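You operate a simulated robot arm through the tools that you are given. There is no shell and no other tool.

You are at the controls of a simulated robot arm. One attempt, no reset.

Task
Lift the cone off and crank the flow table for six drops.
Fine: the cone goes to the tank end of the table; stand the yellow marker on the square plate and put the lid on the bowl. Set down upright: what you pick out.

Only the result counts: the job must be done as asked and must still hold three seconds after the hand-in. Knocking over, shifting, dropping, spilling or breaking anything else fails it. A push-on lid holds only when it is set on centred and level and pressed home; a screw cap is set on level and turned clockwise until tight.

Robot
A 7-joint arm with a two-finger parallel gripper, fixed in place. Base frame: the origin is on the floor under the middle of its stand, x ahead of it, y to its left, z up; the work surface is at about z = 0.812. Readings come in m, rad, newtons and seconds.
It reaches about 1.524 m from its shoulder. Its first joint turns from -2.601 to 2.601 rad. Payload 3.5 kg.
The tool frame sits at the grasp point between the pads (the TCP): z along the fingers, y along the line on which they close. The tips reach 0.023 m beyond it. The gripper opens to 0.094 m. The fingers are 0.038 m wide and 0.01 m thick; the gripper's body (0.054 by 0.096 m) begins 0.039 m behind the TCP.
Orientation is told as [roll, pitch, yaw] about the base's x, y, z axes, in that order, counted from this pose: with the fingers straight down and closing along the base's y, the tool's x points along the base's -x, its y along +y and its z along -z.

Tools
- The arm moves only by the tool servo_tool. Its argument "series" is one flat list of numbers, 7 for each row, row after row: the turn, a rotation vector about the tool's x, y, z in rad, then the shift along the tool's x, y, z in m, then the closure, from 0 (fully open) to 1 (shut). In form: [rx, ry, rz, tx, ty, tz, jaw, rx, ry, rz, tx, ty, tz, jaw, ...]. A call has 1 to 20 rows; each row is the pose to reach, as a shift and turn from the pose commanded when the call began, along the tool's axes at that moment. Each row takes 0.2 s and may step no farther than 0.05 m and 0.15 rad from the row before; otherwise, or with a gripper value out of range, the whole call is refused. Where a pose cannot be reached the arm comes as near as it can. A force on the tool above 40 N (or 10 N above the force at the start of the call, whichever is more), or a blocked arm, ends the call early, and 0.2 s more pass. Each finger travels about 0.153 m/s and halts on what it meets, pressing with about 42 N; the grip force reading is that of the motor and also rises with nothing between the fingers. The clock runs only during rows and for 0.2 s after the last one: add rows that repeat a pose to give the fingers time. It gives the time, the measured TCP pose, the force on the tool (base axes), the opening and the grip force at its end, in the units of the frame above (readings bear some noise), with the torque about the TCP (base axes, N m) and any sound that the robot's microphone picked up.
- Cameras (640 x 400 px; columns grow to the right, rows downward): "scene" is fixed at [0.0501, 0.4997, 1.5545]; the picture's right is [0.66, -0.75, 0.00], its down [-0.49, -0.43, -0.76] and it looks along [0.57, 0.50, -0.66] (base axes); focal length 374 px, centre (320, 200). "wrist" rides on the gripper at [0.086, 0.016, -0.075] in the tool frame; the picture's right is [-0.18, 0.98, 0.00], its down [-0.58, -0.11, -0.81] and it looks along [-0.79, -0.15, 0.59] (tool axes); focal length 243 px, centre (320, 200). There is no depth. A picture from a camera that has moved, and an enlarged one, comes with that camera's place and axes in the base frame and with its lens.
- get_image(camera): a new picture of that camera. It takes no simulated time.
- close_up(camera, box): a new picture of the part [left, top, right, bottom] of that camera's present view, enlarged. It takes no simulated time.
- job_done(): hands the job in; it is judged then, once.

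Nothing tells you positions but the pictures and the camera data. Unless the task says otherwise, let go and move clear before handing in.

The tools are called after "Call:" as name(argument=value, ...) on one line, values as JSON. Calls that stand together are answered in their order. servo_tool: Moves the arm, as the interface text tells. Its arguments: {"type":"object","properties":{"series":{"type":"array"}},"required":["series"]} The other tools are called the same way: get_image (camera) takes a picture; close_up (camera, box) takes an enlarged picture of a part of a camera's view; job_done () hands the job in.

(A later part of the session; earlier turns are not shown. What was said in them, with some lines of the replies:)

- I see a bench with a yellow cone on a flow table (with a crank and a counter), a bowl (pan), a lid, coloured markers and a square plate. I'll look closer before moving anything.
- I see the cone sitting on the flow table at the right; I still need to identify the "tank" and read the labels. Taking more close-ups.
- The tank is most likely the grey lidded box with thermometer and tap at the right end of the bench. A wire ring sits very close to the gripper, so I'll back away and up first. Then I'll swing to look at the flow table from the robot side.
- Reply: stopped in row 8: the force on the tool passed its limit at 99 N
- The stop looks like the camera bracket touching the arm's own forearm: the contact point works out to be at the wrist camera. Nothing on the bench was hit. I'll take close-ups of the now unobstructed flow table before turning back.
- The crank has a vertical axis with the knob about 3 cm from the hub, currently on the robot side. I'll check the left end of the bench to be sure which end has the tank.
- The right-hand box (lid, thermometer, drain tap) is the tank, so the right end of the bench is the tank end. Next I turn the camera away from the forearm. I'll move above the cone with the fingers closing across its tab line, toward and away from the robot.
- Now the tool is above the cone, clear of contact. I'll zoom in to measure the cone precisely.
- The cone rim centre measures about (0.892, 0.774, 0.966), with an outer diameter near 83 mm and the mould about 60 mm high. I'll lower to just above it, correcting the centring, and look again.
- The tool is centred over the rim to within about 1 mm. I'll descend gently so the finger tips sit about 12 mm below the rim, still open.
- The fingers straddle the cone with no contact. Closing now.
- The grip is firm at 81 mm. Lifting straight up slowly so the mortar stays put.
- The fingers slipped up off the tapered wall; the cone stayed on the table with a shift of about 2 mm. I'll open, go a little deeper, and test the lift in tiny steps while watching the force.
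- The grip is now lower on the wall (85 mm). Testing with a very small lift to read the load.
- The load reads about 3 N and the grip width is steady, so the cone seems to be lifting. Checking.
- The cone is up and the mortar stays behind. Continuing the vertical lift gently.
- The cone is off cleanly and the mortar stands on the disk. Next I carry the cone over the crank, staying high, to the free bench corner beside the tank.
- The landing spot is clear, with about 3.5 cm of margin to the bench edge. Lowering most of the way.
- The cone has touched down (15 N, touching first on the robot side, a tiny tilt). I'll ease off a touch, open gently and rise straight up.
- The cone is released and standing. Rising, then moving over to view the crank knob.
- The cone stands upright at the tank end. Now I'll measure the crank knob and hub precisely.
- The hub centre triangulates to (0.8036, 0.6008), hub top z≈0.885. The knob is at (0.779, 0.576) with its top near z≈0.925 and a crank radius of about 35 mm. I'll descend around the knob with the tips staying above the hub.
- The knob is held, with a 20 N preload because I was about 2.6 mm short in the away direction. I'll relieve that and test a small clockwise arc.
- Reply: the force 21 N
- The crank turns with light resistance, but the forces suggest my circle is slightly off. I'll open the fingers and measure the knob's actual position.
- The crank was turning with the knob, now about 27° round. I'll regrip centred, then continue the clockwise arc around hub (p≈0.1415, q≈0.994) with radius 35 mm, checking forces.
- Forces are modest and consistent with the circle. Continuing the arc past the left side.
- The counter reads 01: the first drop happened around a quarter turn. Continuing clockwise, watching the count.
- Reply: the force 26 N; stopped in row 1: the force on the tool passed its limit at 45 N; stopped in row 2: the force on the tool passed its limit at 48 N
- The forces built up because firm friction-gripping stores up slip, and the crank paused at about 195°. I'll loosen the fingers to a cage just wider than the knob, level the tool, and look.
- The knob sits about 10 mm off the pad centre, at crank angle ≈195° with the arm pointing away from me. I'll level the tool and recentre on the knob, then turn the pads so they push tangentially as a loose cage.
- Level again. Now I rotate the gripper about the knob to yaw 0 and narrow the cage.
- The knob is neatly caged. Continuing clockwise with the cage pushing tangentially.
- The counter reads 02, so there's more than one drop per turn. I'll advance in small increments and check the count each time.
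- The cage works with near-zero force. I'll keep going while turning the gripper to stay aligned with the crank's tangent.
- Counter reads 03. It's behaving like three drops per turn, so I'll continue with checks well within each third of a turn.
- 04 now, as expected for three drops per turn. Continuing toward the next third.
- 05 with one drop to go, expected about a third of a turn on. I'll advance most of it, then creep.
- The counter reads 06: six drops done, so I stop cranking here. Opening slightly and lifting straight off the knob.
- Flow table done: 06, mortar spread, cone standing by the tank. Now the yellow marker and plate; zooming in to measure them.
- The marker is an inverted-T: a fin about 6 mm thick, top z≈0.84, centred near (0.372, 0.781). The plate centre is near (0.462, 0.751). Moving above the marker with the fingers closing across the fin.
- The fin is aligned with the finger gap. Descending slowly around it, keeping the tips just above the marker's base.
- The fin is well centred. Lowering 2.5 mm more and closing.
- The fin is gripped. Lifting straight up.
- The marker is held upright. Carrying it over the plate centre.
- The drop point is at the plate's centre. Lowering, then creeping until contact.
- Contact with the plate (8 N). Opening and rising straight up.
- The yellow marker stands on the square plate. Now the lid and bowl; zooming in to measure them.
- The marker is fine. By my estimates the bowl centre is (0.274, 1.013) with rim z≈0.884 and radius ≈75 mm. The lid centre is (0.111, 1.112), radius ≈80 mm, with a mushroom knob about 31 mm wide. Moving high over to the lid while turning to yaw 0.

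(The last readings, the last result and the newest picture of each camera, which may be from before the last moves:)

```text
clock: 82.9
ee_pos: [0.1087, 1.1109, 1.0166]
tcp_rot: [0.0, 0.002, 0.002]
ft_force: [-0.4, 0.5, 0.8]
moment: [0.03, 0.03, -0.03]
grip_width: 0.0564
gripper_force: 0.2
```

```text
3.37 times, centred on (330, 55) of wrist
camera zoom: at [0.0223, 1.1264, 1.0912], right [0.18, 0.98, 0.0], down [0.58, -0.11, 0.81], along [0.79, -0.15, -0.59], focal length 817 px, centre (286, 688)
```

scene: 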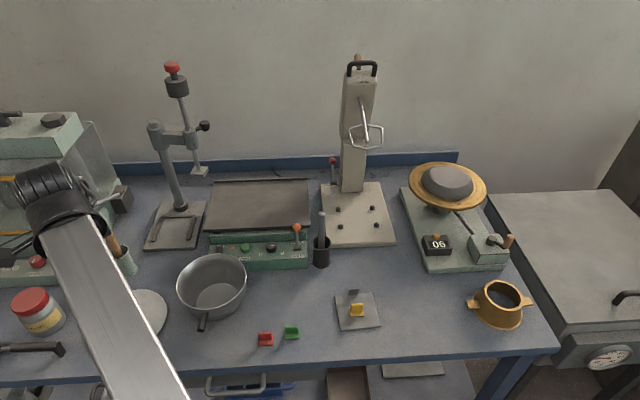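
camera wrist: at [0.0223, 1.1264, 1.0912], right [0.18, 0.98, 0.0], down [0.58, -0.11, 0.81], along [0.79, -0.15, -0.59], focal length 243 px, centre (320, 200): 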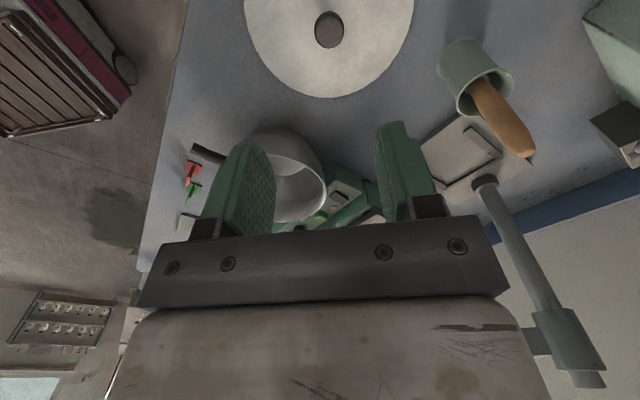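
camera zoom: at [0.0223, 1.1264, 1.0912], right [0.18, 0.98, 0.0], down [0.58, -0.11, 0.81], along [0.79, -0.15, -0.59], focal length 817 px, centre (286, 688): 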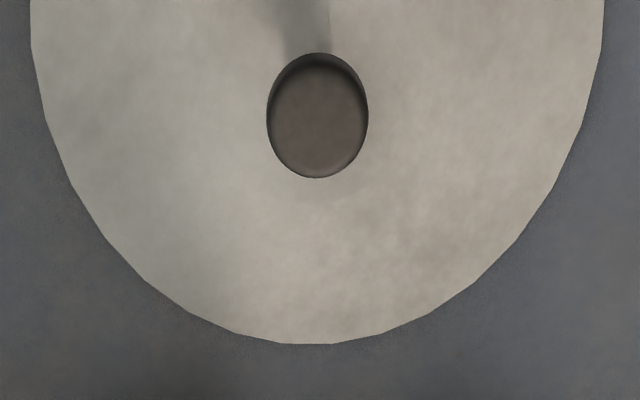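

Call:
servo_tool(series=[0, 0, 0, -0.0013, 0.003, 0.03, 0.4, 0, 0, 0, -0.0013, 0.003, 0.06, 0.4, 0, 0, 0, -0.0013, 0.003, 0.095, 0.4])

Call:
get_image(camera="wrist")

Call:
close_up(camera="wrist", box=[250, 30, 410, 150])

```text
clock: 83.7
ee_pos: [0.1124, 1.1136, 0.9227]
tcp_rot: [0.001, 0.001, 0.0]
ft_force: [-0.2, 0.5, -0.6]
moment: [-0.02, -0.02, 0.01]
grip_width: 0.0564
gripper_force: 0.0
```

```text
taken
camera wrist: at [0.0259, 1.1292, 0.9967], right [0.18, 0.98, 0.0], down [0.58, -0.11, 0.81], along [0.79, -0.15, -0.59], focal length 243 px, centre (320, 200)
```

wrist: 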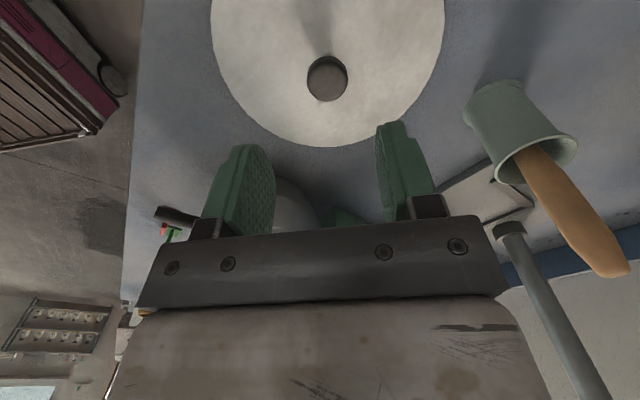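

```text
3.33 times, centred on (330, 90) of wrist
camera zoom: at [0.0259, 1.1292, 0.9967], right [0.18, 0.98, 0.0], down [0.58, -0.11, 0.81], along [0.79, -0.15, -0.59], focal length 809 px, centre (287, 567)
```

zoom: 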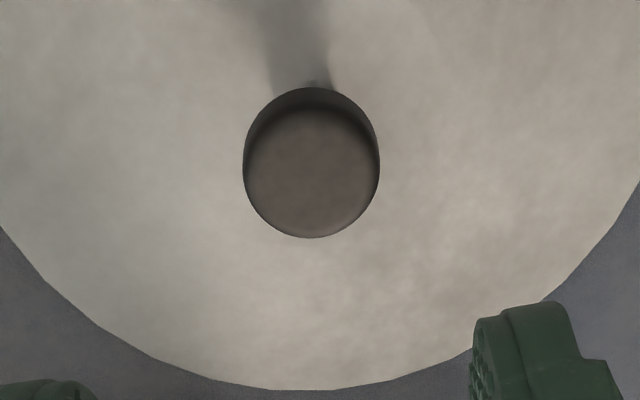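

Call:
servo_tool(series=[0, 0, 0, 0.0005, 0.0033, 0.025, 0.4, 0, 0, 0, 0.0005, 0.0033, 0.05, 0.4, 0, 0, 0, 0.0005, 0.0033, 0.064, 0.4])

Call:
close_up(camera="wrist", box=[200, 50, 440, 220])

Call:
get_image(camera="scene")

```text
clock: 84.5
ee_pos: [0.1116, 1.1176, 0.8556]
tcp_rot: [0.002, 0.002, 0.002]
ft_force: [0.4, 0.1, -0.6]
moment: [0.0, -0.03, 0.01]
grip_width: 0.0564
gripper_force: 0.2
```

```text
2.35 times, centred on (320, 135) of wrist
camera zoom: at [0.0245, 1.1333, 0.9303], right [0.18, 0.98, 0.0], down [0.58, -0.11, 0.81], along [0.79, -0.15, -0.59], focal length 571 px, centre (320, 353)
```

zoom: 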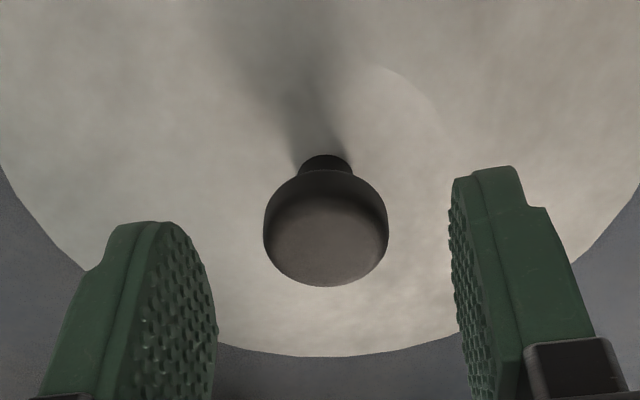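

```text
taken
```

scene: 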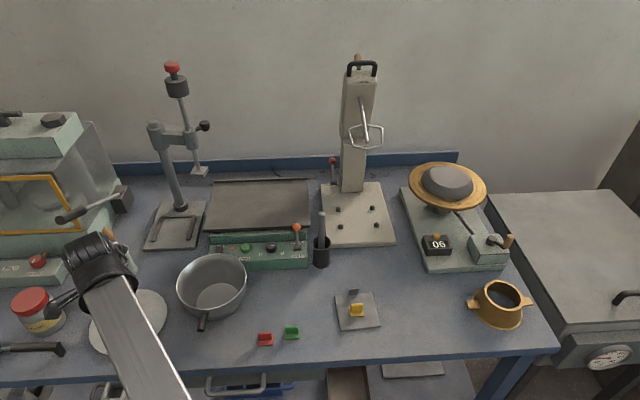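

Call:
servo_tool(series=[0, 0, 0, 0.001, 0.0012, 0.007, 0.4, 0, 0, 0, 0.001, 0.0012, 0.013, 0.4, 0, 0, 0, 0.001, 0.0012, 0.0165, 0.4])

Call:
close_up(camera="wrist", box=[200, 50, 440, 220])

```text
clock: 85.3
ee_pos: [0.1083, 1.1196, 0.8401]
tcp_rot: [0.0, 0.0, 0.002]
ft_force: [-0.1, -1.0, -0.4]
moment: [0.01, 0.01, 0.04]
grip_width: 0.0564
gripper_force: 0.0
```

```text
2.35 times, centred on (320, 135) of wrist
camera zoom: at [0.0224, 1.1345, 0.9145], right [0.18, 0.98, 0.0], down [0.58, -0.11, 0.81], along [0.79, -0.15, -0.59], focal length 571 px, centre (320, 353)
```

zoom: 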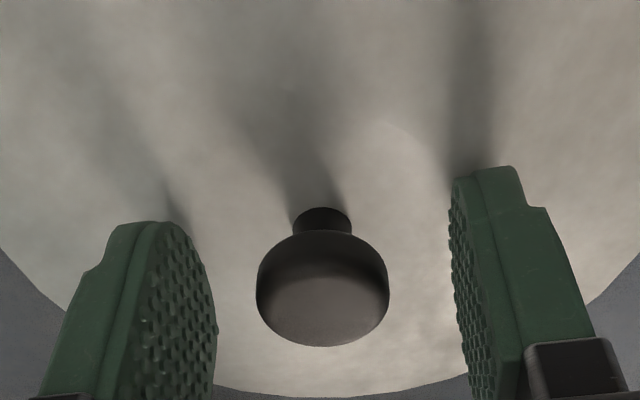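

The knob's cap is at TCP level with the tips about 6 mm above the lid plate. Going 2 mm lower and closing.

Call:
servo_tool(series=[0, 0, 0, 0, 0, 0.002, 0.4, 0, 0, 0, 0, 0, 0.002, 0.6, 0, 0, 0, 0, 0, 0.002, 0.72, 0, 0, 0, 0, 0, 0.002, 1, 0, 0, 0, 0, 0, 0.002, 1])

Call:
close_up(camera="wrist", box=[200, 50, 440, 220])

```text
clock: 86.5
ee_pos: [0.1087, 1.1186, 0.8373]
tcp_rot: [0.001, 0.003, 0.001]
ft_force: [-0.4, -0.3, 0.2]
moment: [0.03, 0.0, 0.0]
grip_width: 0.0265
gripper_force: 42.1
```

```text
2.35 times, centred on (320, 135) of wrist
camera zoom: at [0.0226, 1.1342, 0.9124], right [0.18, 0.98, 0.0], down [0.58, -0.11, 0.81], along [0.79, -0.15, -0.59], focal length 571 px, centre (320, 353)
```

zoom: 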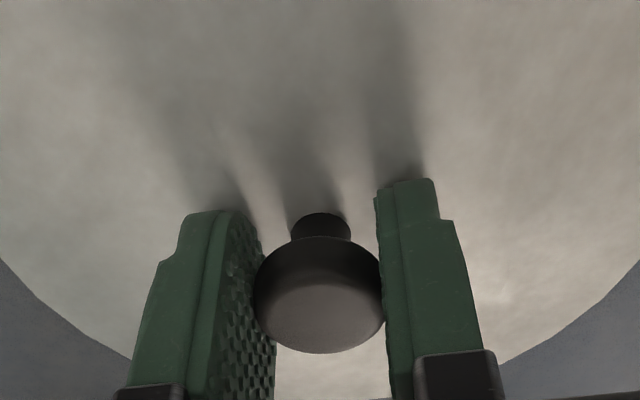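

Knob gripped (26.5 mm). Lifting the lid slowly.

Call:
servo_tool(series=[0, 0, 0, 0, 0, -0.003, 1, 0, 0, 0, 0, 0, -0.008, 1, 0, 0, 0, 0, 0, -0.016, 1, 0, 0, 0, 0, 0, -0.028, 1, 0, 0, 0, 0, 0, -0.043, 1, 0, 0, 0, 0, 0, -0.06, 1, 0, 0, 0, 0, 0, -0.08, 1, 0, 0, 0, 0, 0, -0.1, 1, 0, 0, 0, 0, 0, -0.12, 1, 0, 0, 0, 0, 0, -0.13, 1])

Call:
get_image(camera="wrist")

Call:
get_image(camera="scene")

```text
clock: 88.7
ee_pos: [0.1097, 1.1197, 0.9682]
tcp_rot: [-0.001, 0.003, 0.0]
ft_force: [-0.1, 0.4, -0.5]
moment: [0.0, -0.02, -0.01]
grip_width: 0.0265
gripper_force: 42.4
```

```text
taken
camera wrist: at [0.023, 1.1348, 1.0424], right [0.18, 0.98, 0.0], down [0.58, -0.11, 0.81], along [0.79, -0.15, -0.59], focal length 243 px, centre (320, 200)
```

wrist: 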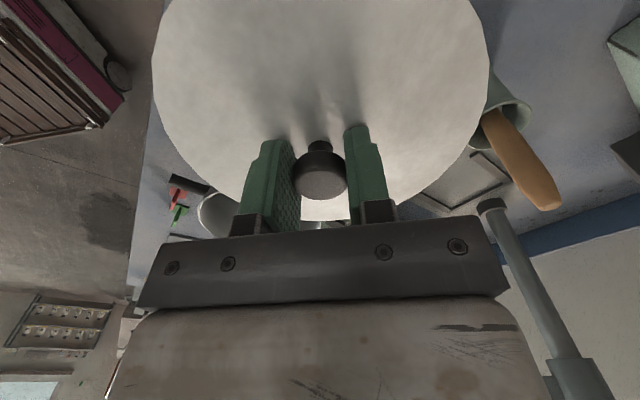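

```text
taken
```

scene: 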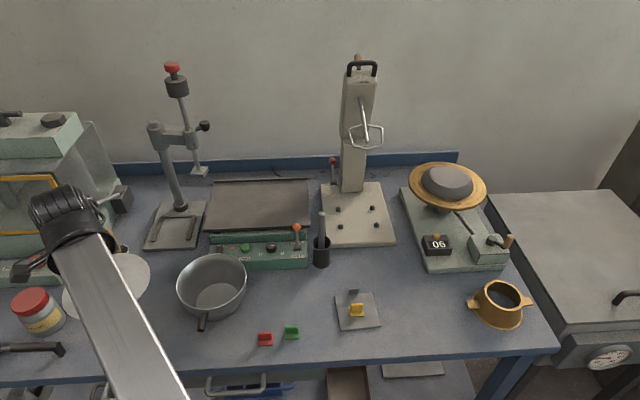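

The lid is up. Before moving over, I'll measure the bowl rim as accurately as possible from the fixed camera.

Call:
close_up(camera="scene", box=[170, 245, 210, 270])

Call:
close_up(camera="scene", box=[170, 245, 254, 340])

Call:
close_up(camera="scene", box=[55, 240, 155, 330])

```text
16.00 times, centred on (190, 258) of scene
camera zoom: at [0.0501, 0.4997, 1.5545], right [0.66, -0.75, 0.0], down [-0.49, -0.43, -0.76], along [0.57, 0.5, -0.66], focal length 5992 px, centre (2400, -720)
```

zoom: 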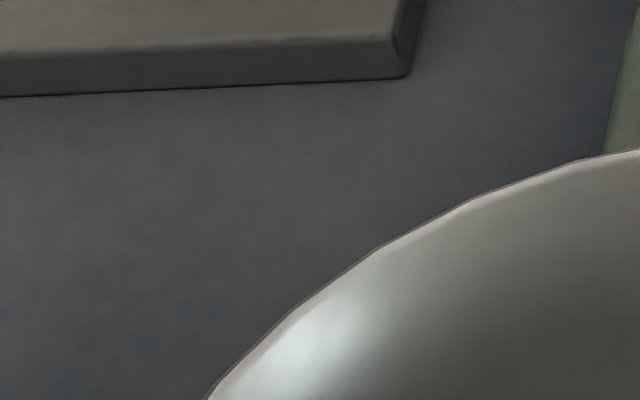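

```text
4.21 times, centred on (212, 292) of scene
camera zoom: at [0.0501, 0.4997, 1.5545], right [0.66, -0.75, 0.0], down [-0.49, -0.43, -0.76], along [0.57, 0.5, -0.66], focal length 1577 px, centre (775, -190)
```

zoom: 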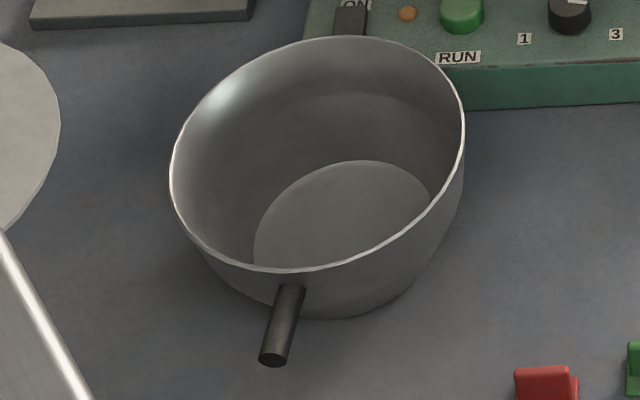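

```text
4.44 times, centred on (105, 285) of scene
camera zoom: at [0.0501, 0.4997, 1.5545], right [0.66, -0.75, 0.0], down [-0.49, -0.43, -0.76], along [0.57, 0.5, -0.66], focal length 1664 px, centre (1276, -178)
```

zoom: 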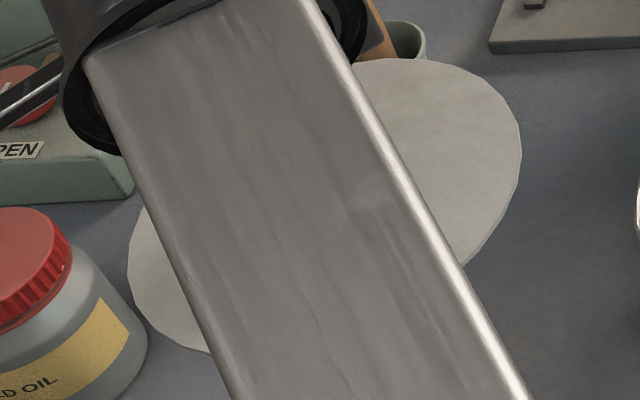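

Call:
servo_tool(series=[0, 0, 0, -0.015, -0.0095, 0, 1, 0, 0, 0, -0.045, -0.0285, 0, 1, 0, 0, 0, -0.08, -0.0507, 0, 1, 0, 0, 0, -0.115, -0.0729, 0, 1, 0, 0, 0, -0.145, -0.0919, 0, 1, 0, 0, 0, -0.158, -0.1001, 0, 1, 0, 0, 0, -0.1625, -0.103, 0, 1])

Call:
get_image(camera="wrist")

Call:
get_image(camera="scene")

Call:
close_up(camera="scene", box=[160, 210, 270, 340])

```text
clock: 90.3
ee_pos: [0.2723, 1.0165, 0.9682]
tcp_rot: [0.0, 0.001, 0.001]
ft_force: [-0.8, 0.1, -0.7]
moment: [0.02, 0.03, -0.02]
grip_width: 0.0266
gripper_force: 42.0
```

```text
taken
camera wrist: at [0.1854, 1.0318, 1.042], right [0.18, 0.98, 0.0], down [0.58, -0.11, 0.81], along [0.79, -0.15, -0.59], focal length 243 px, centre (320, 200)
```

wrist: 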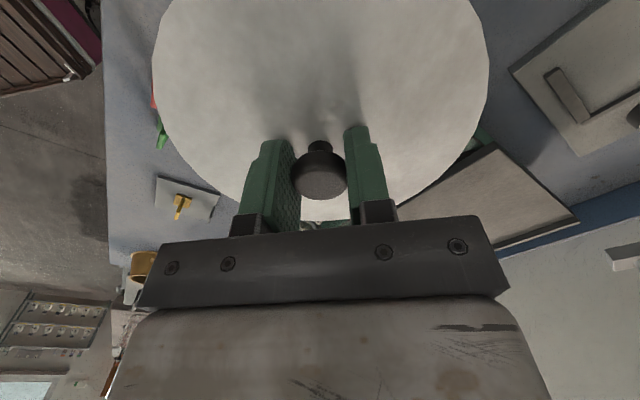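

```text
taken
```

scene: 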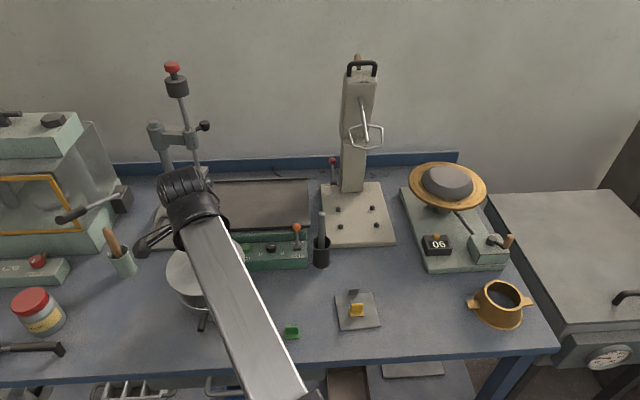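

```text
3.08 times, centred on (215, 275) of scene
camera zoom: at [0.0501, 0.4997, 1.5545], right [0.66, -0.75, 0.0], down [-0.49, -0.43, -0.76], along [0.57, 0.5, -0.66], focal length 1152 px, centre (643, -31)
```

zoom: 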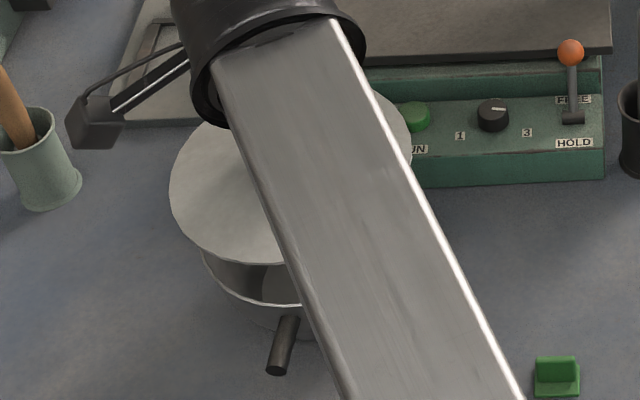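

The lid hovers nearly concentric, about 2 mm left of the bowl centre by my fit. Correcting, and lowering to just above the rim.

Call:
servo_tool(series=[0, 0, 0, -0.0017, -0.0011, 0.015, 1, 0, 0, 0, -0.0017, -0.0011, 0.03, 1, 0, 0, 0, -0.0017, -0.0011, 0.04, 1, 0, 0, 0, -0.0017, -0.0011, 0.045, 1])

Call:
close_up(camera="scene", box=[165, 230, 255, 340])

Call:
get_image(camera="wrist")

```text
clock: 91.3
ee_pos: [0.2741, 1.0161, 0.9226]
tcp_rot: [0.0, 0.0, 0.002]
ft_force: [1.2, -1.0, -0.8]
moment: [-0.01, -0.03, 0.02]
grip_width: 0.0265
gripper_force: 42.1
```

```text
3.64 times, centred on (210, 285) of scene
camera zoom: at [0.0501, 0.4997, 1.5545], right [0.66, -0.75, 0.0], down [-0.49, -0.43, -0.76], along [0.57, 0.5, -0.66], focal length 1362 px, centre (720, -109)
```

zoom: 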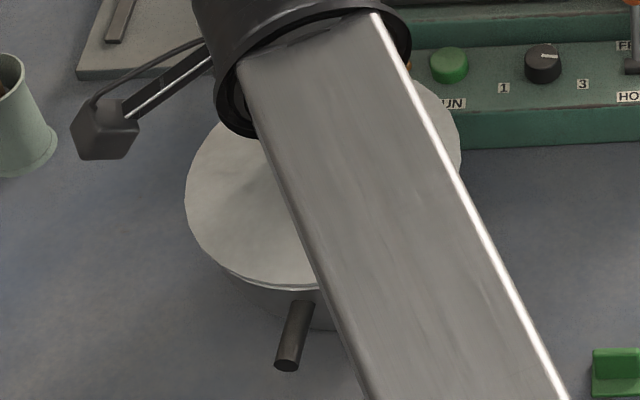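

```text
taken
camera wrist: at [0.1877, 1.0306, 0.9969], right [0.18, 0.98, 0.0], down [0.58, -0.11, 0.81], along [0.79, -0.15, -0.59], focal length 243 px, centre (320, 200)
```

wrist: 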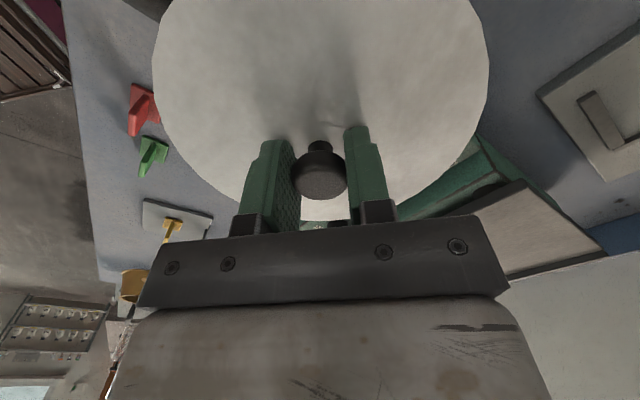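

Call:
close_up(camera="scene", box=[165, 255, 215, 325])

Call:
close_up(camera="scene", box=[220, 245, 270, 325])

```text
5.71 times, centred on (190, 290) of scene
camera zoom: at [0.0501, 0.4997, 1.5545], right [0.66, -0.75, 0.0], down [-0.49, -0.43, -0.76], along [0.57, 0.5, -0.66], focal length 2140 px, centre (1063, -314)
```

zoom: 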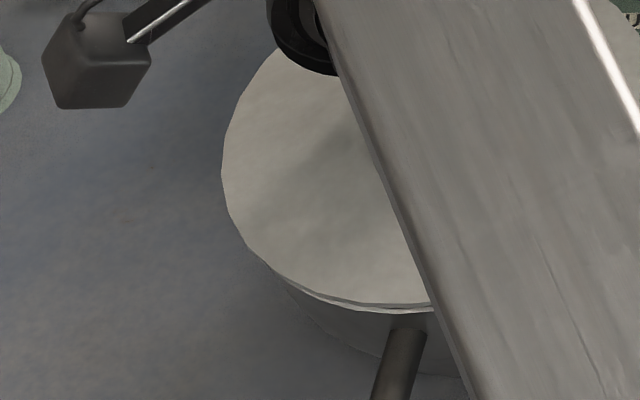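

```text
5.00 times, centred on (245, 285) of scene
camera zoom: at [0.0501, 0.4997, 1.5545], right [0.66, -0.75, 0.0], down [-0.49, -0.43, -0.76], along [0.57, 0.5, -0.66], focal length 1872 px, centre (695, -225)
```

zoom: 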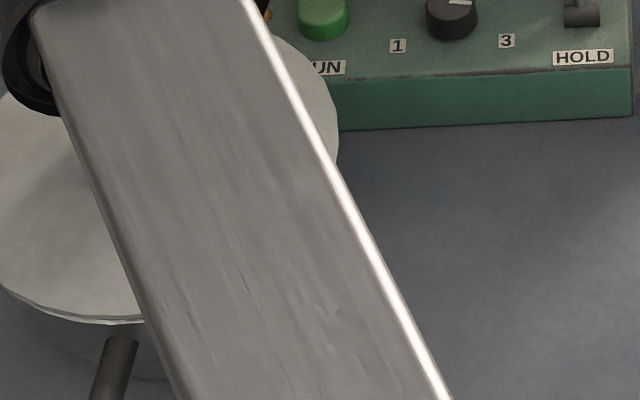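

Everything fits a concentric alignment within about 3 mm. Creeping down to touch.

Call:
servo_tool(series=[0, 0, 0, 0, 0, 0.002, 1, 0, 0, 0, 0, 0, 0.004, 1, 0, 0, 0, 0, 0, 0.006, 1])

Call:
servo_tool(series=[0, 0, 0, 0, 0, 0.0015, 1])

Call:
servo_tool(series=[0, 0, 0, 0, 0, 0.0012, 1])

```text
clock: 92.1
ee_pos: [0.2737, 1.0151, 0.9176]
tcp_rot: [0.001, 0.002, 0.002]
ft_force: [-5.2, -3.7, 9.4]
moment: [-0.07, 0.02, -0.04]
grip_width: 0.0267
gripper_force: 41.7
```

```text
clock: 92.5
ee_pos: [0.2728, 1.0152, 0.9161]
tcp_rot: [0.004, 0.0, 0.002]
ft_force: [-7.5, -0.5, 24.9]
moment: [-0.09, 0.2, 0.04]
grip_width: 0.0265
gripper_force: 41.8
```

```text
clock: 92.9
ee_pos: [0.2719, 1.0138, 0.9162]
tcp_rot: [0.006, -0.001, 0.002]
ft_force: [-7.5, 1.6, 38.6]
moment: [-0.07, 0.02, 0.0]
grip_width: 0.0267
gripper_force: 42.1
```

Call:
close_up(camera="scene", box=[165, 255, 215, 325])

Call:
close_up(camera="scene", box=[180, 285, 215, 310])

Call:
get_image(camera="wrist")

```text
5.71 times, centred on (190, 290) of scene
camera zoom: at [0.0501, 0.4997, 1.5545], right [0.66, -0.75, 0.0], down [-0.49, -0.43, -0.76], along [0.57, 0.5, -0.66], focal length 2140 px, centre (1063, -314)
```

zoom: 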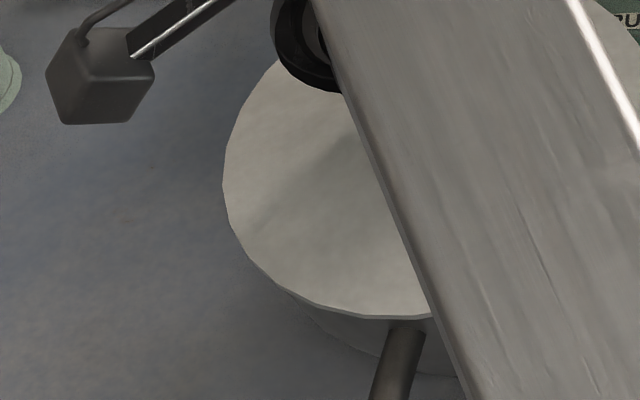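

```text
16.00 times, centred on (198, 298) of scene
camera zoom: at [0.0501, 0.4997, 1.5545], right [0.66, -0.75, 0.0], down [-0.49, -0.43, -0.76], along [0.57, 0.5, -0.66], focal length 5992 px, centre (2280, -1360)
```

zoom: 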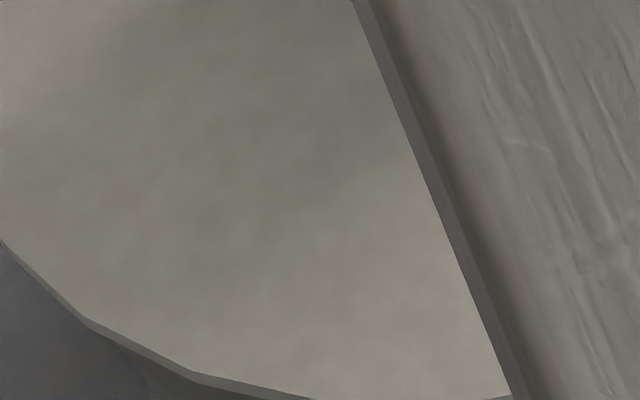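

```text
taken
camera wrist: at [0.1865, 1.0297, 0.9909], right [0.18, 0.98, 0.0], down [0.58, -0.11, 0.81], along [0.79, -0.14, -0.59], focal length 243 px, centre (320, 200)
```

wrist: 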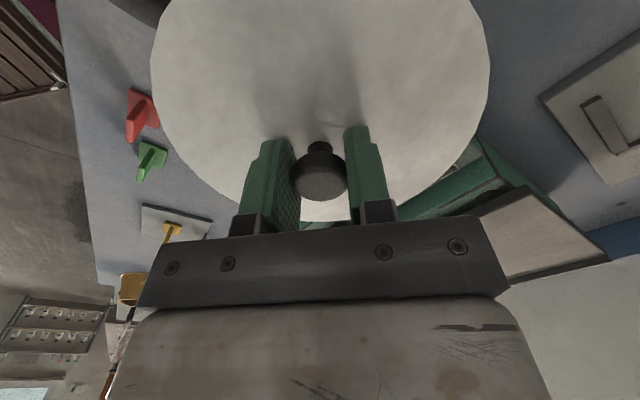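

The lid is down on the rim (39 N). I'll check how concentric it is before finalising.

Call:
close_up(camera="scene", box=[225, 245, 265, 275])

Call:
close_up(camera="scene", box=[170, 265, 200, 300])

Call:
close_up(camera="scene", box=[180, 290, 220, 320])

```text
13.33 times, centred on (245, 260) of scene
camera zoom: at [0.0501, 0.4997, 1.5545], right [0.66, -0.75, 0.0], down [-0.49, -0.43, -0.76], along [0.57, 0.5, -0.66], focal length 4993 px, centre (1320, -600)
```

zoom: 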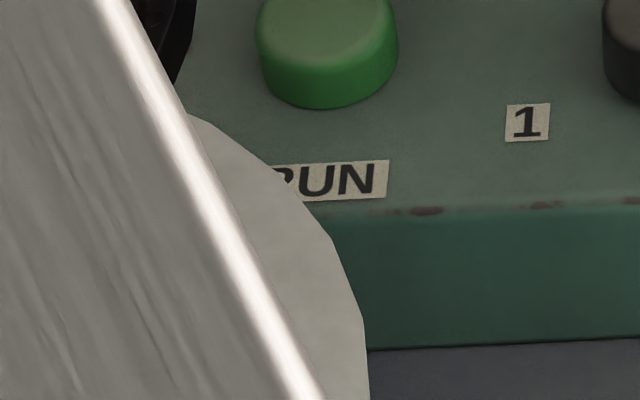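

```text
11.43 times, centred on (185, 282) of scene
camera zoom: at [0.0501, 0.4997, 1.5545], right [0.66, -0.75, 0.0], down [-0.49, -0.43, -0.76], along [0.57, 0.5, -0.66], focal length 4280 px, centre (1863, -743)
```

zoom: 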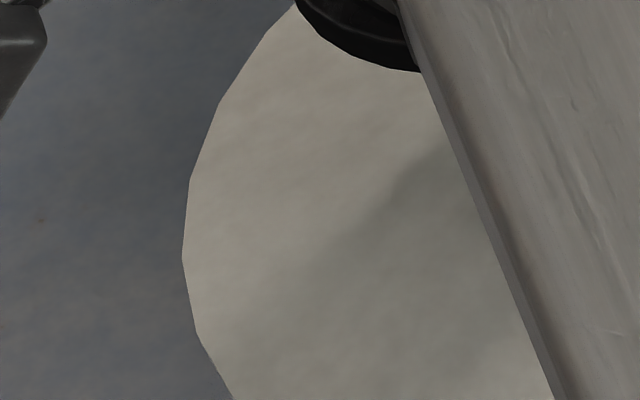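

```text
13.33 times, centred on (200, 305) of scene
camera zoom: at [0.0501, 0.4997, 1.5545], right [0.66, -0.75, 0.0], down [-0.49, -0.43, -0.76], along [0.57, 0.5, -0.66], focal length 4993 px, centre (1920, -1200)
```

zoom: 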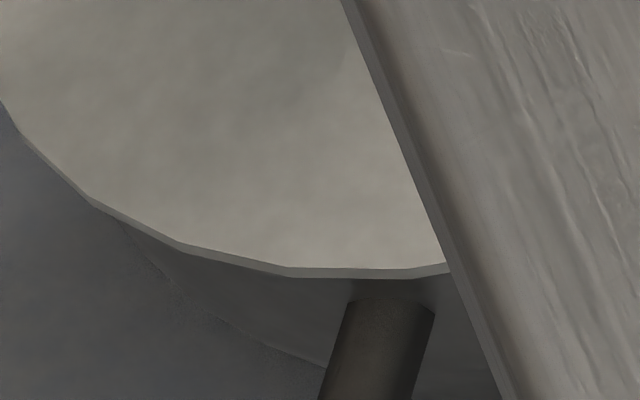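

Call:
close_up(camera="scene", box=[170, 245, 254, 340])

```text
4.21 times, centred on (212, 292) of scene
camera zoom: at [0.0501, 0.4997, 1.5545], right [0.66, -0.75, 0.0], down [-0.49, -0.43, -0.76], along [0.57, 0.5, -0.66], focal length 1577 px, centre (775, -190)
```

zoom: 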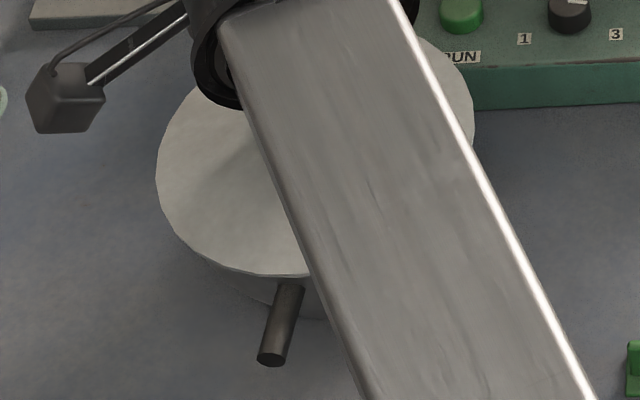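

The bowl hasn't moved; the lid is about 2.5 mm too far back. I'll lift it a few millimetres, shift it, and set it down again.

Call:
servo_tool(series=[0, 0, 0, 0, 0, -0.004, 1, 0, 0, 0, 0.0005, -0.0013, -0.009, 1, 0, 0, 0, 0.0011, -0.0026, -0.009, 1, 0, 0, 0, 0.0011, -0.0026, -0.009, 1])

Call:
close_up(camera="scene", box=[180, 290, 220, 320])

```text
clock: 93.9
ee_pos: [0.2726, 1.0125, 0.9225]
tcp_rot: [0.0, 0.001, 0.001]
ft_force: [-0.4, -0.4, -0.8]
moment: [-0.01, 0.03, 0.01]
grip_width: 0.0267
gripper_force: 41.6
```

```text
13.33 times, centred on (200, 305) of scene
camera zoom: at [0.0501, 0.4997, 1.5545], right [0.66, -0.75, 0.0], down [-0.49, -0.43, -0.76], along [0.57, 0.5, -0.66], focal length 4993 px, centre (1920, -1200)
```

zoom: 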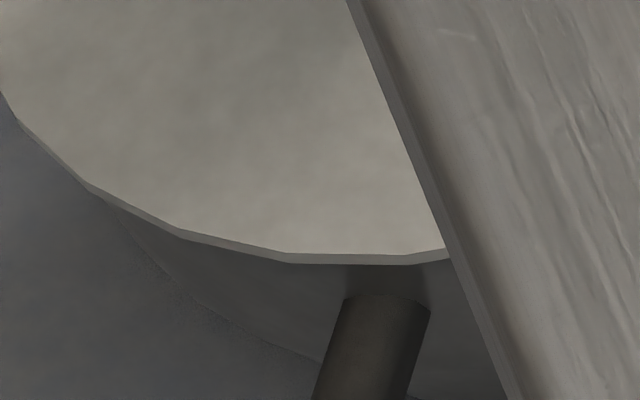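

Call:
servo_tool(series=[0, 0, 0, 0, 0, 0.002, 1, 0, 0, 0, 0, 0, 0.0035, 1])

```text
clock: 94.5
ee_pos: [0.2723, 1.0127, 0.9198]
tcp_rot: [0.003, 0.002, 0.001]
ft_force: [0.3, 0.6, -1.1]
moment: [-0.02, -0.04, -0.03]
grip_width: 0.0268
gripper_force: 41.8
```

Call:
servo_tool(series=[0, 0, 0, 0, 0, 0.0012, 1])

```text
clock: 94.9
ee_pos: [0.2738, 1.013, 0.917]
tcp_rot: [0.001, 0.002, 0.001]
ft_force: [0.4, 1.0, 0.2]
moment: [0.0, -0.01, -0.04]
grip_width: 0.0268
gripper_force: 42.1
```

Call:
servo_tool(series=[0, 0, 0, 0, 0, 0.0012, 1])

```text
clock: 95.3
ee_pos: [0.2725, 1.0126, 0.9168]
tcp_rot: [0.003, 0.001, 0.001]
ft_force: [-0.4, -0.1, -1.0]
moment: [-0.01, -0.01, -0.02]
grip_width: 0.0268
gripper_force: 41.8
```

Call:
servo_tool(series=[0, 0, 0, 0, 0, 0.0012, 1])

```text
clock: 95.7
ee_pos: [0.2725, 1.012, 0.9176]
tcp_rot: [0.002, -0.001, 0.002]
ft_force: [0.7, 1.5, 7.2]
moment: [-0.16, -0.33, 0.02]
grip_width: 0.0266
gripper_force: 42.5
```

Call:
servo_tool(series=[0, 0, 0, 0, 0, 0.0012, 1])

```text
clock: 96.1
ee_pos: [0.2727, 1.0122, 0.9166]
tcp_rot: [0.005, -0.001, 0.0]
ft_force: [2.5, 1.9, 25.0]
moment: [-0.12, -0.15, 0.05]
grip_width: 0.0264
gripper_force: 42.1
```

Call:
servo_tool(series=[0, 0, 0, 0, 0, 0.0009, 1])

Call:
close_up(camera="scene", box=[170, 245, 254, 340])

Call:
close_up(camera="scene", box=[180, 290, 220, 320])

Call:
close_up(camera="scene", box=[170, 265, 200, 300])

Call:
close_up(camera="scene", box=[225, 250, 265, 290])

```text
clock: 96.5
ee_pos: [0.2732, 1.0119, 0.9159]
tcp_rot: [0.003, 0.001, 0.0]
ft_force: [3.7, 4.4, 38.4]
moment: [-0.04, -0.15, 0.01]
grip_width: 0.0266
gripper_force: 42.5
```

```text
4.21 times, centred on (212, 292) of scene
camera zoom: at [0.0501, 0.4997, 1.5545], right [0.66, -0.75, 0.0], down [-0.49, -0.43, -0.76], along [0.57, 0.5, -0.66], focal length 1577 px, centre (775, -190)
```

zoom: 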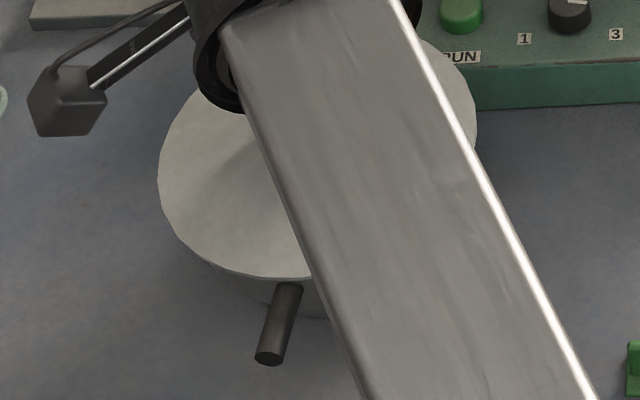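

```text
13.33 times, centred on (200, 305) of scene
camera zoom: at [0.0501, 0.4997, 1.5545], right [0.66, -0.75, 0.0], down [-0.49, -0.43, -0.76], along [0.57, 0.5, -0.66], focal length 4993 px, centre (1920, -1200)
```

zoom: 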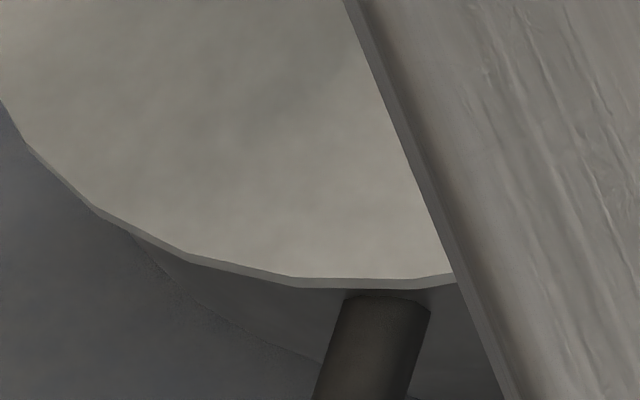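

```text
11.43 times, centred on (185, 282) of scene
camera zoom: at [0.0501, 0.4997, 1.5545], right [0.66, -0.75, 0.0], down [-0.49, -0.43, -0.76], along [0.57, 0.5, -0.66], focal length 4280 px, centre (1863, -743)
```

zoom: 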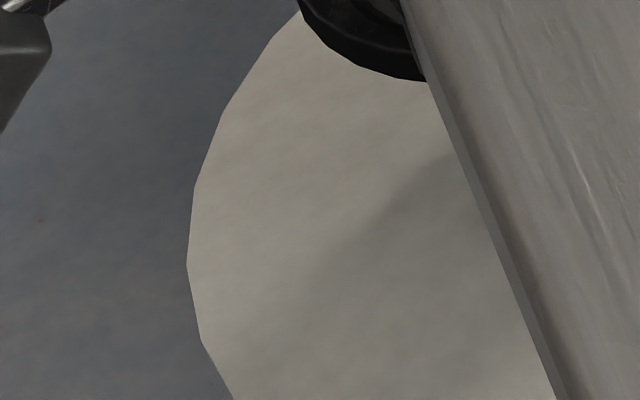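

```text
10.00 times, centred on (245, 270) of scene
camera zoom: at [0.0501, 0.4997, 1.5545], right [0.66, -0.75, 0.0], down [-0.49, -0.43, -0.76], along [0.57, 0.5, -0.66], focal length 3745 px, centre (1070, -500)
```

zoom: 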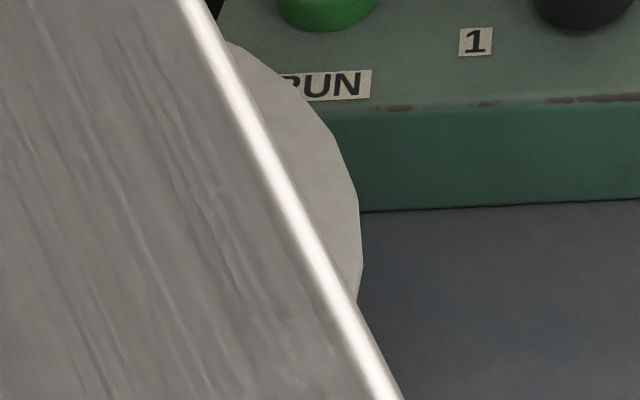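

The lid now sits concentric with the bowl (within about 1 mm) and has been pressed with 38 N. Easing the force, opening, and rising clear.

Call:
servo_tool(series=[0, 0, 0, 0, 0, -0.0015, 1, 0, 0, 0, 0, 0, -0.0025, 1, 0, 0, 0, 0, 0, -0.0025, 0.65, 0, 0, 0, 0, 0, -0.0025, 0.45, 0, 0, 0, 0, 0, -0.0025, 0.4])

Call:
get_image(camera="wrist")

```text
clock: 97.7
ee_pos: [0.272, 1.0108, 0.9161]
tcp_rot: [-0.001, 0.001, 0.002]
ft_force: [-2.1, -2.4, 13.7]
moment: [0.1, -0.08, -0.01]
grip_width: 0.054
gripper_force: 0.1
```

```text
taken
camera wrist: at [0.1854, 1.0264, 0.991], right [0.18, 0.98, 0.0], down [0.58, -0.11, 0.81], along [0.79, -0.15, -0.59], focal length 243 px, centre (320, 200)
```

wrist: 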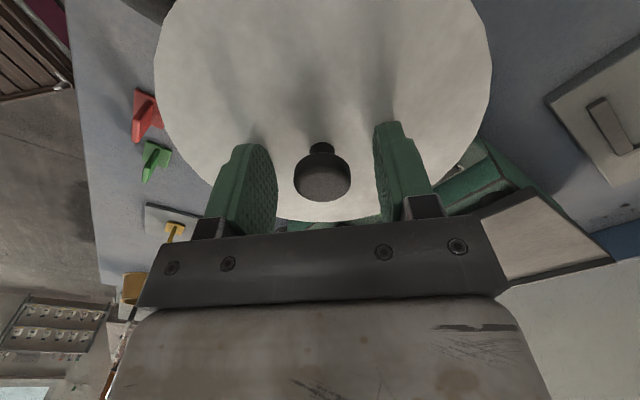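

The fingertips are resting lightly on the lid plate (14 N); rising straight up will free them.

Call:
servo_tool(series=[0, 0, 0, 0, 0, -0.003, 0.4, 0, 0, 0, 0, 0, -0.01, 0.4, 0, 0, 0, 0, 0, -0.025, 0.4, 0, 0, 0, 0, 0, -0.05, 0.4, 0, 0, 0, 0, 0, -0.08, 0.4])

Call:
get_image(camera="wrist")

Call:
get_image(camera="scene")

```text
clock: 98.9
ee_pos: [0.2726, 1.0129, 0.996]
tcp_rot: [0.001, 0.002, 0.002]
ft_force: [-0.6, -0.2, -0.4]
moment: [0.0, -0.02, -0.02]
grip_width: 0.0563
gripper_force: 0.0
```

```text
taken
camera wrist: at [0.1858, 1.0281, 1.0711], right [0.18, 0.98, 0.0], down [0.58, -0.11, 0.81], along [0.79, -0.15, -0.59], focal length 243 px, centre (320, 200)
```

wrist: 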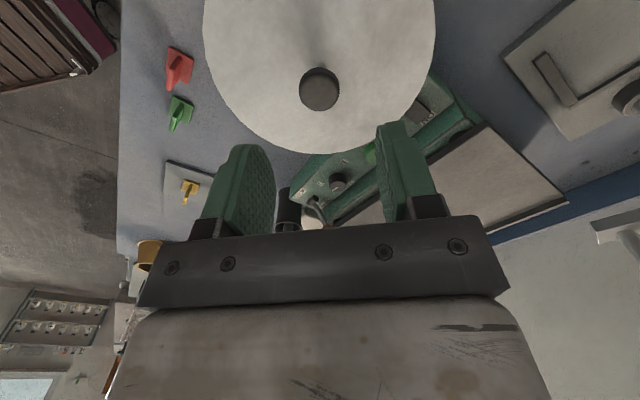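

```text
taken
```

scene: 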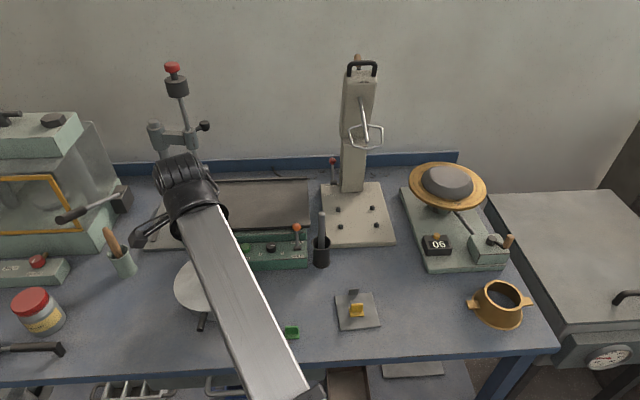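

The lid stays on the bowl. Moving the arm away to the right so I can inspect the result.

Call:
servo_tool(series=[0, 0, 0, 0, 0, -0.04, 0.4, 0, 0, 0.04, -0.02, -0.028, -0.08, 0.4, 0, 0, 0.08, -0.045, -0.063, -0.1, 0.4, 0, 0, 0.12, -0.07, -0.099, -0.1, 0.4, 0, 0, 0.16, -0.095, -0.134, -0.1, 0.4, 0, 0, 0.2, -0.12, -0.169, -0.1, 0.4, 0, 0, 0.24, -0.145, -0.204, -0.1, 0.4, 0, 0, 0.28, -0.17, -0.239, -0.1, 0.4, 0, 0, 0.32, -0.195, -0.275, -0.1, 0.4, 0, 0, 0.36, -0.22, -0.31, -0.1, 0.4, 0, 0, 0.4, -0.245, -0.345, -0.1, 0.4, 0, 0, 0.4, -0.277, -0.38, -0.1, 0.4])

Call:
get_image(camera="scene")

Call:
close_up(camera="scene", box=[160, 240, 270, 350])

```text
refused: row 2 steps farther than a row can; nothing moved
```

```text
taken
```

scene: 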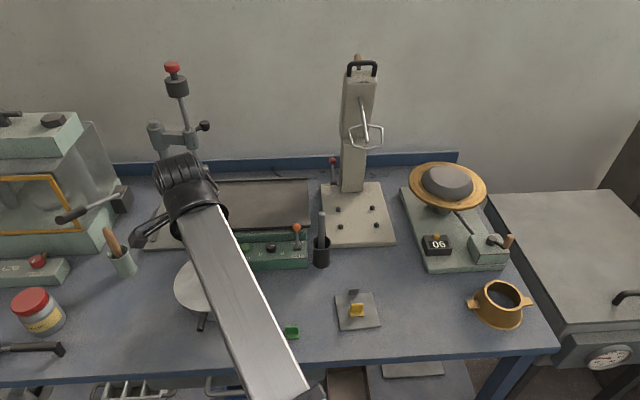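

```text
3.64 times, centred on (215, 295) of scene
camera zoom: at [0.0501, 0.4997, 1.5545], right [0.66, -0.75, 0.0], down [-0.49, -0.43, -0.76], along [0.57, 0.5, -0.66], focal length 1362 px, centre (702, -146)
```

zoom: 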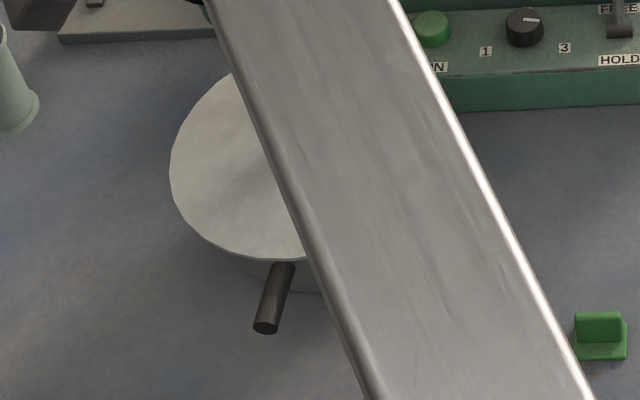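

The step was too large, so nothing moved. Repeating the retreat with smaller steps.

Call:
servo_tool(series=[0, 0, 0, 0, 0, -0.04, 0.4, 0, 0, 0, 0, 0, -0.08, 0.4, 0, 0, 0.04, -0.02, -0.028, -0.1, 0.4, 0, 0, 0.08, -0.045, -0.063, -0.1, 0.4, 0, 0, 0.12, -0.07, -0.098, -0.1, 0.4, 0, 0, 0.16, -0.095, -0.133, -0.1, 0.4, 0, 0, 0.2, -0.12, -0.168, -0.1, 0.4, 0, 0, 0.24, -0.145, -0.203, -0.1, 0.4, 0, 0, 0.28, -0.17, -0.238, -0.1, 0.4, 0, 0, 0.32, -0.195, -0.273, -0.1, 0.4, 0, 0, 0.36, -0.22, -0.308, -0.1, 0.4, 0, 0, 0.4, -0.245, -0.343, -0.1, 0.4, 0, 0, 0.4, -0.27, -0.375, -0.1, 0.4])

Call:
get_image(camera="scene")

Call:
close_up(camera="scene", box=[160, 240, 270, 350])

```text
clock: 101.7
ee_pos: [0.5447, 0.6344, 1.0968]
tcp_rot: [-0.001, 0.0, -0.399]
ft_force: [-0.3, 0.3, 0.5]
moment: [-0.01, 0.01, -0.03]
grip_width: 0.0563
gripper_force: 0.1
```

```text
taken
```

scene: 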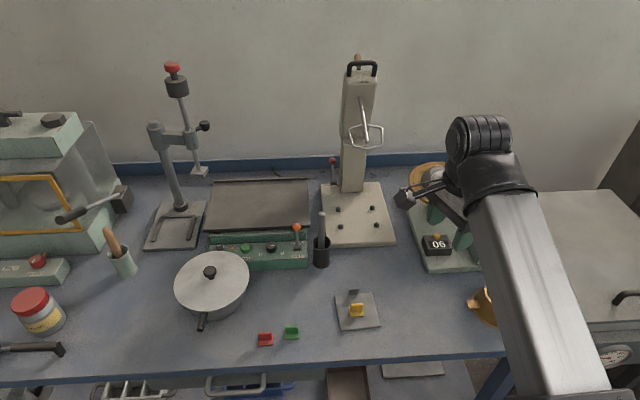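

```text
3.64 times, centred on (215, 295) of scene
camera zoom: at [0.0501, 0.4997, 1.5545], right [0.66, -0.75, 0.0], down [-0.49, -0.43, -0.76], along [0.57, 0.5, -0.66], focal length 1362 px, centre (702, -146)
```

zoom: 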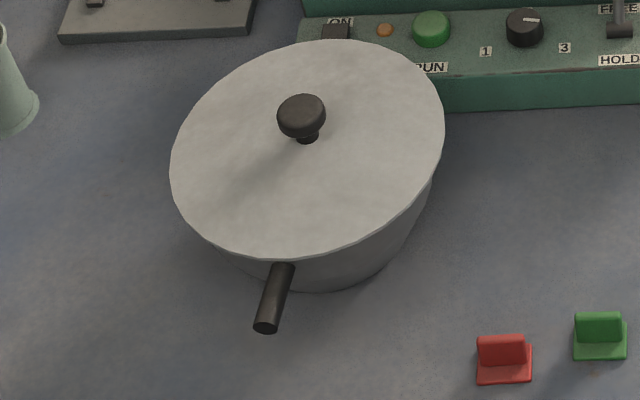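

The lid sits level and centred on the bowl. One last look around from the wrist camera and close-ups before handing in.

Call:
get_image(camera="wrist")

Call:
close_up(camera="scene", box=[330, 150, 530, 345])

Call:
close_up(camera="scene", box=[220, 250, 260, 310])

```text
taken
camera wrist: at [0.4716, 0.6831, 1.1705], right [0.55, 0.83, 0.0], down [0.49, -0.33, 0.81], along [0.67, -0.44, -0.59], focal length 243 px, centre (320, 200)
```

wrist: 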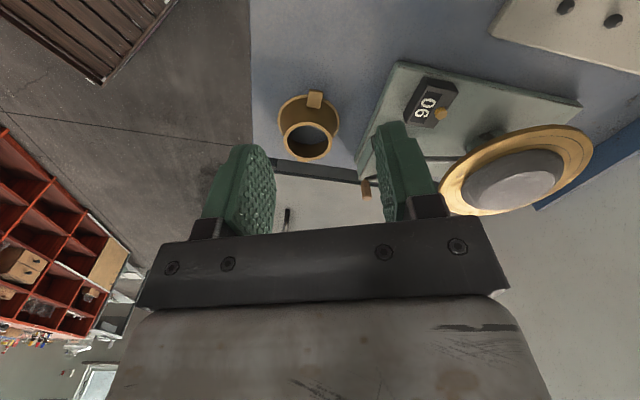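

```text
2.05 times, centred on (430, 248) of scene
camera zoom: at [0.0501, 0.4997, 1.5545], right [0.66, -0.75, 0.0], down [-0.49, -0.43, -0.76], along [0.57, 0.5, -0.66], focal length 768 px, centre (94, 103)
```

zoom: 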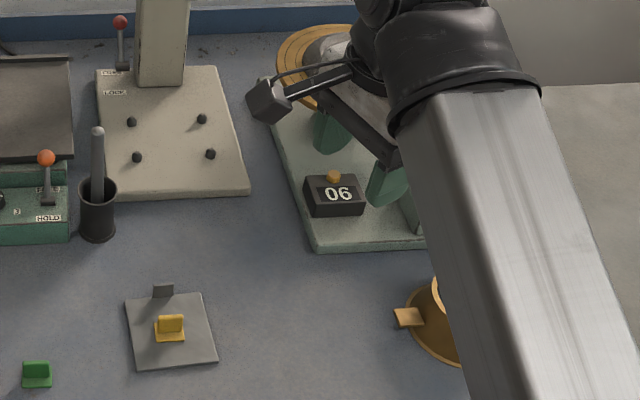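

```text
6.67 times, centred on (240, 280) of scene
camera zoom: at [0.0501, 0.4997, 1.5545], right [0.66, -0.75, 0.0], down [-0.49, -0.43, -0.76], along [0.57, 0.5, -0.66], focal length 2496 px, centre (853, -333)
```

zoom: 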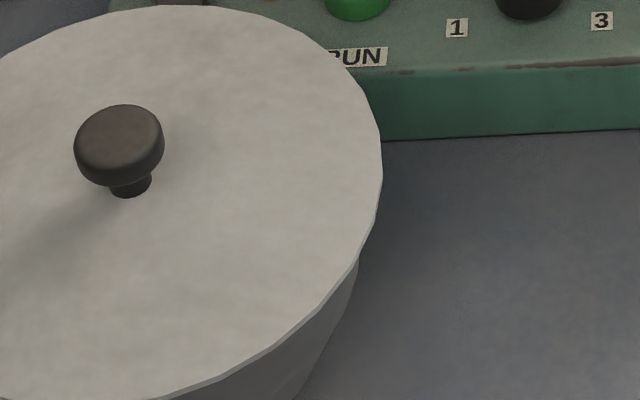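

Everything is in place:
- The cone stands upright at the tank end.
- The counter shows 06.
- The yellow marker stands on the plate.
- The lid is level on the bowl.
- The arm is clear of everything.

Handing in.

Call:
job_done()

```text
The job is handed in.
```

I've handed the job in with every part done as asked. No verdict came back, so I can't say how it was judged.

- **Cone:** It came straight up off the flow table and the mortar stayed on the disk. My first lift slipped off the tapered wall and nudged the cone about 2 mm; the second grip held. It now stands upright on the bench corner beside the tank. I took the grey lidded box with the thermometer and drain tap to be the tank.
- **Flow table:** I cranked it clockwise, and the counter reads 06. It drops three times per turn, so that was two turns.
- **Yellow marker:** It stands upright near the middle of the square plate.
- **Lid:** It sits level and centred on the bowl to within about 1 mm, and I pressed it down with 38 N. I heard no click and can't tell whether it is a push-on type. The bowl shifted by no more than about 1 mm.

Early on, the arm's camera bracket bumped its own forearm and the move stopped at 99 N; nothing on the bench was touched.
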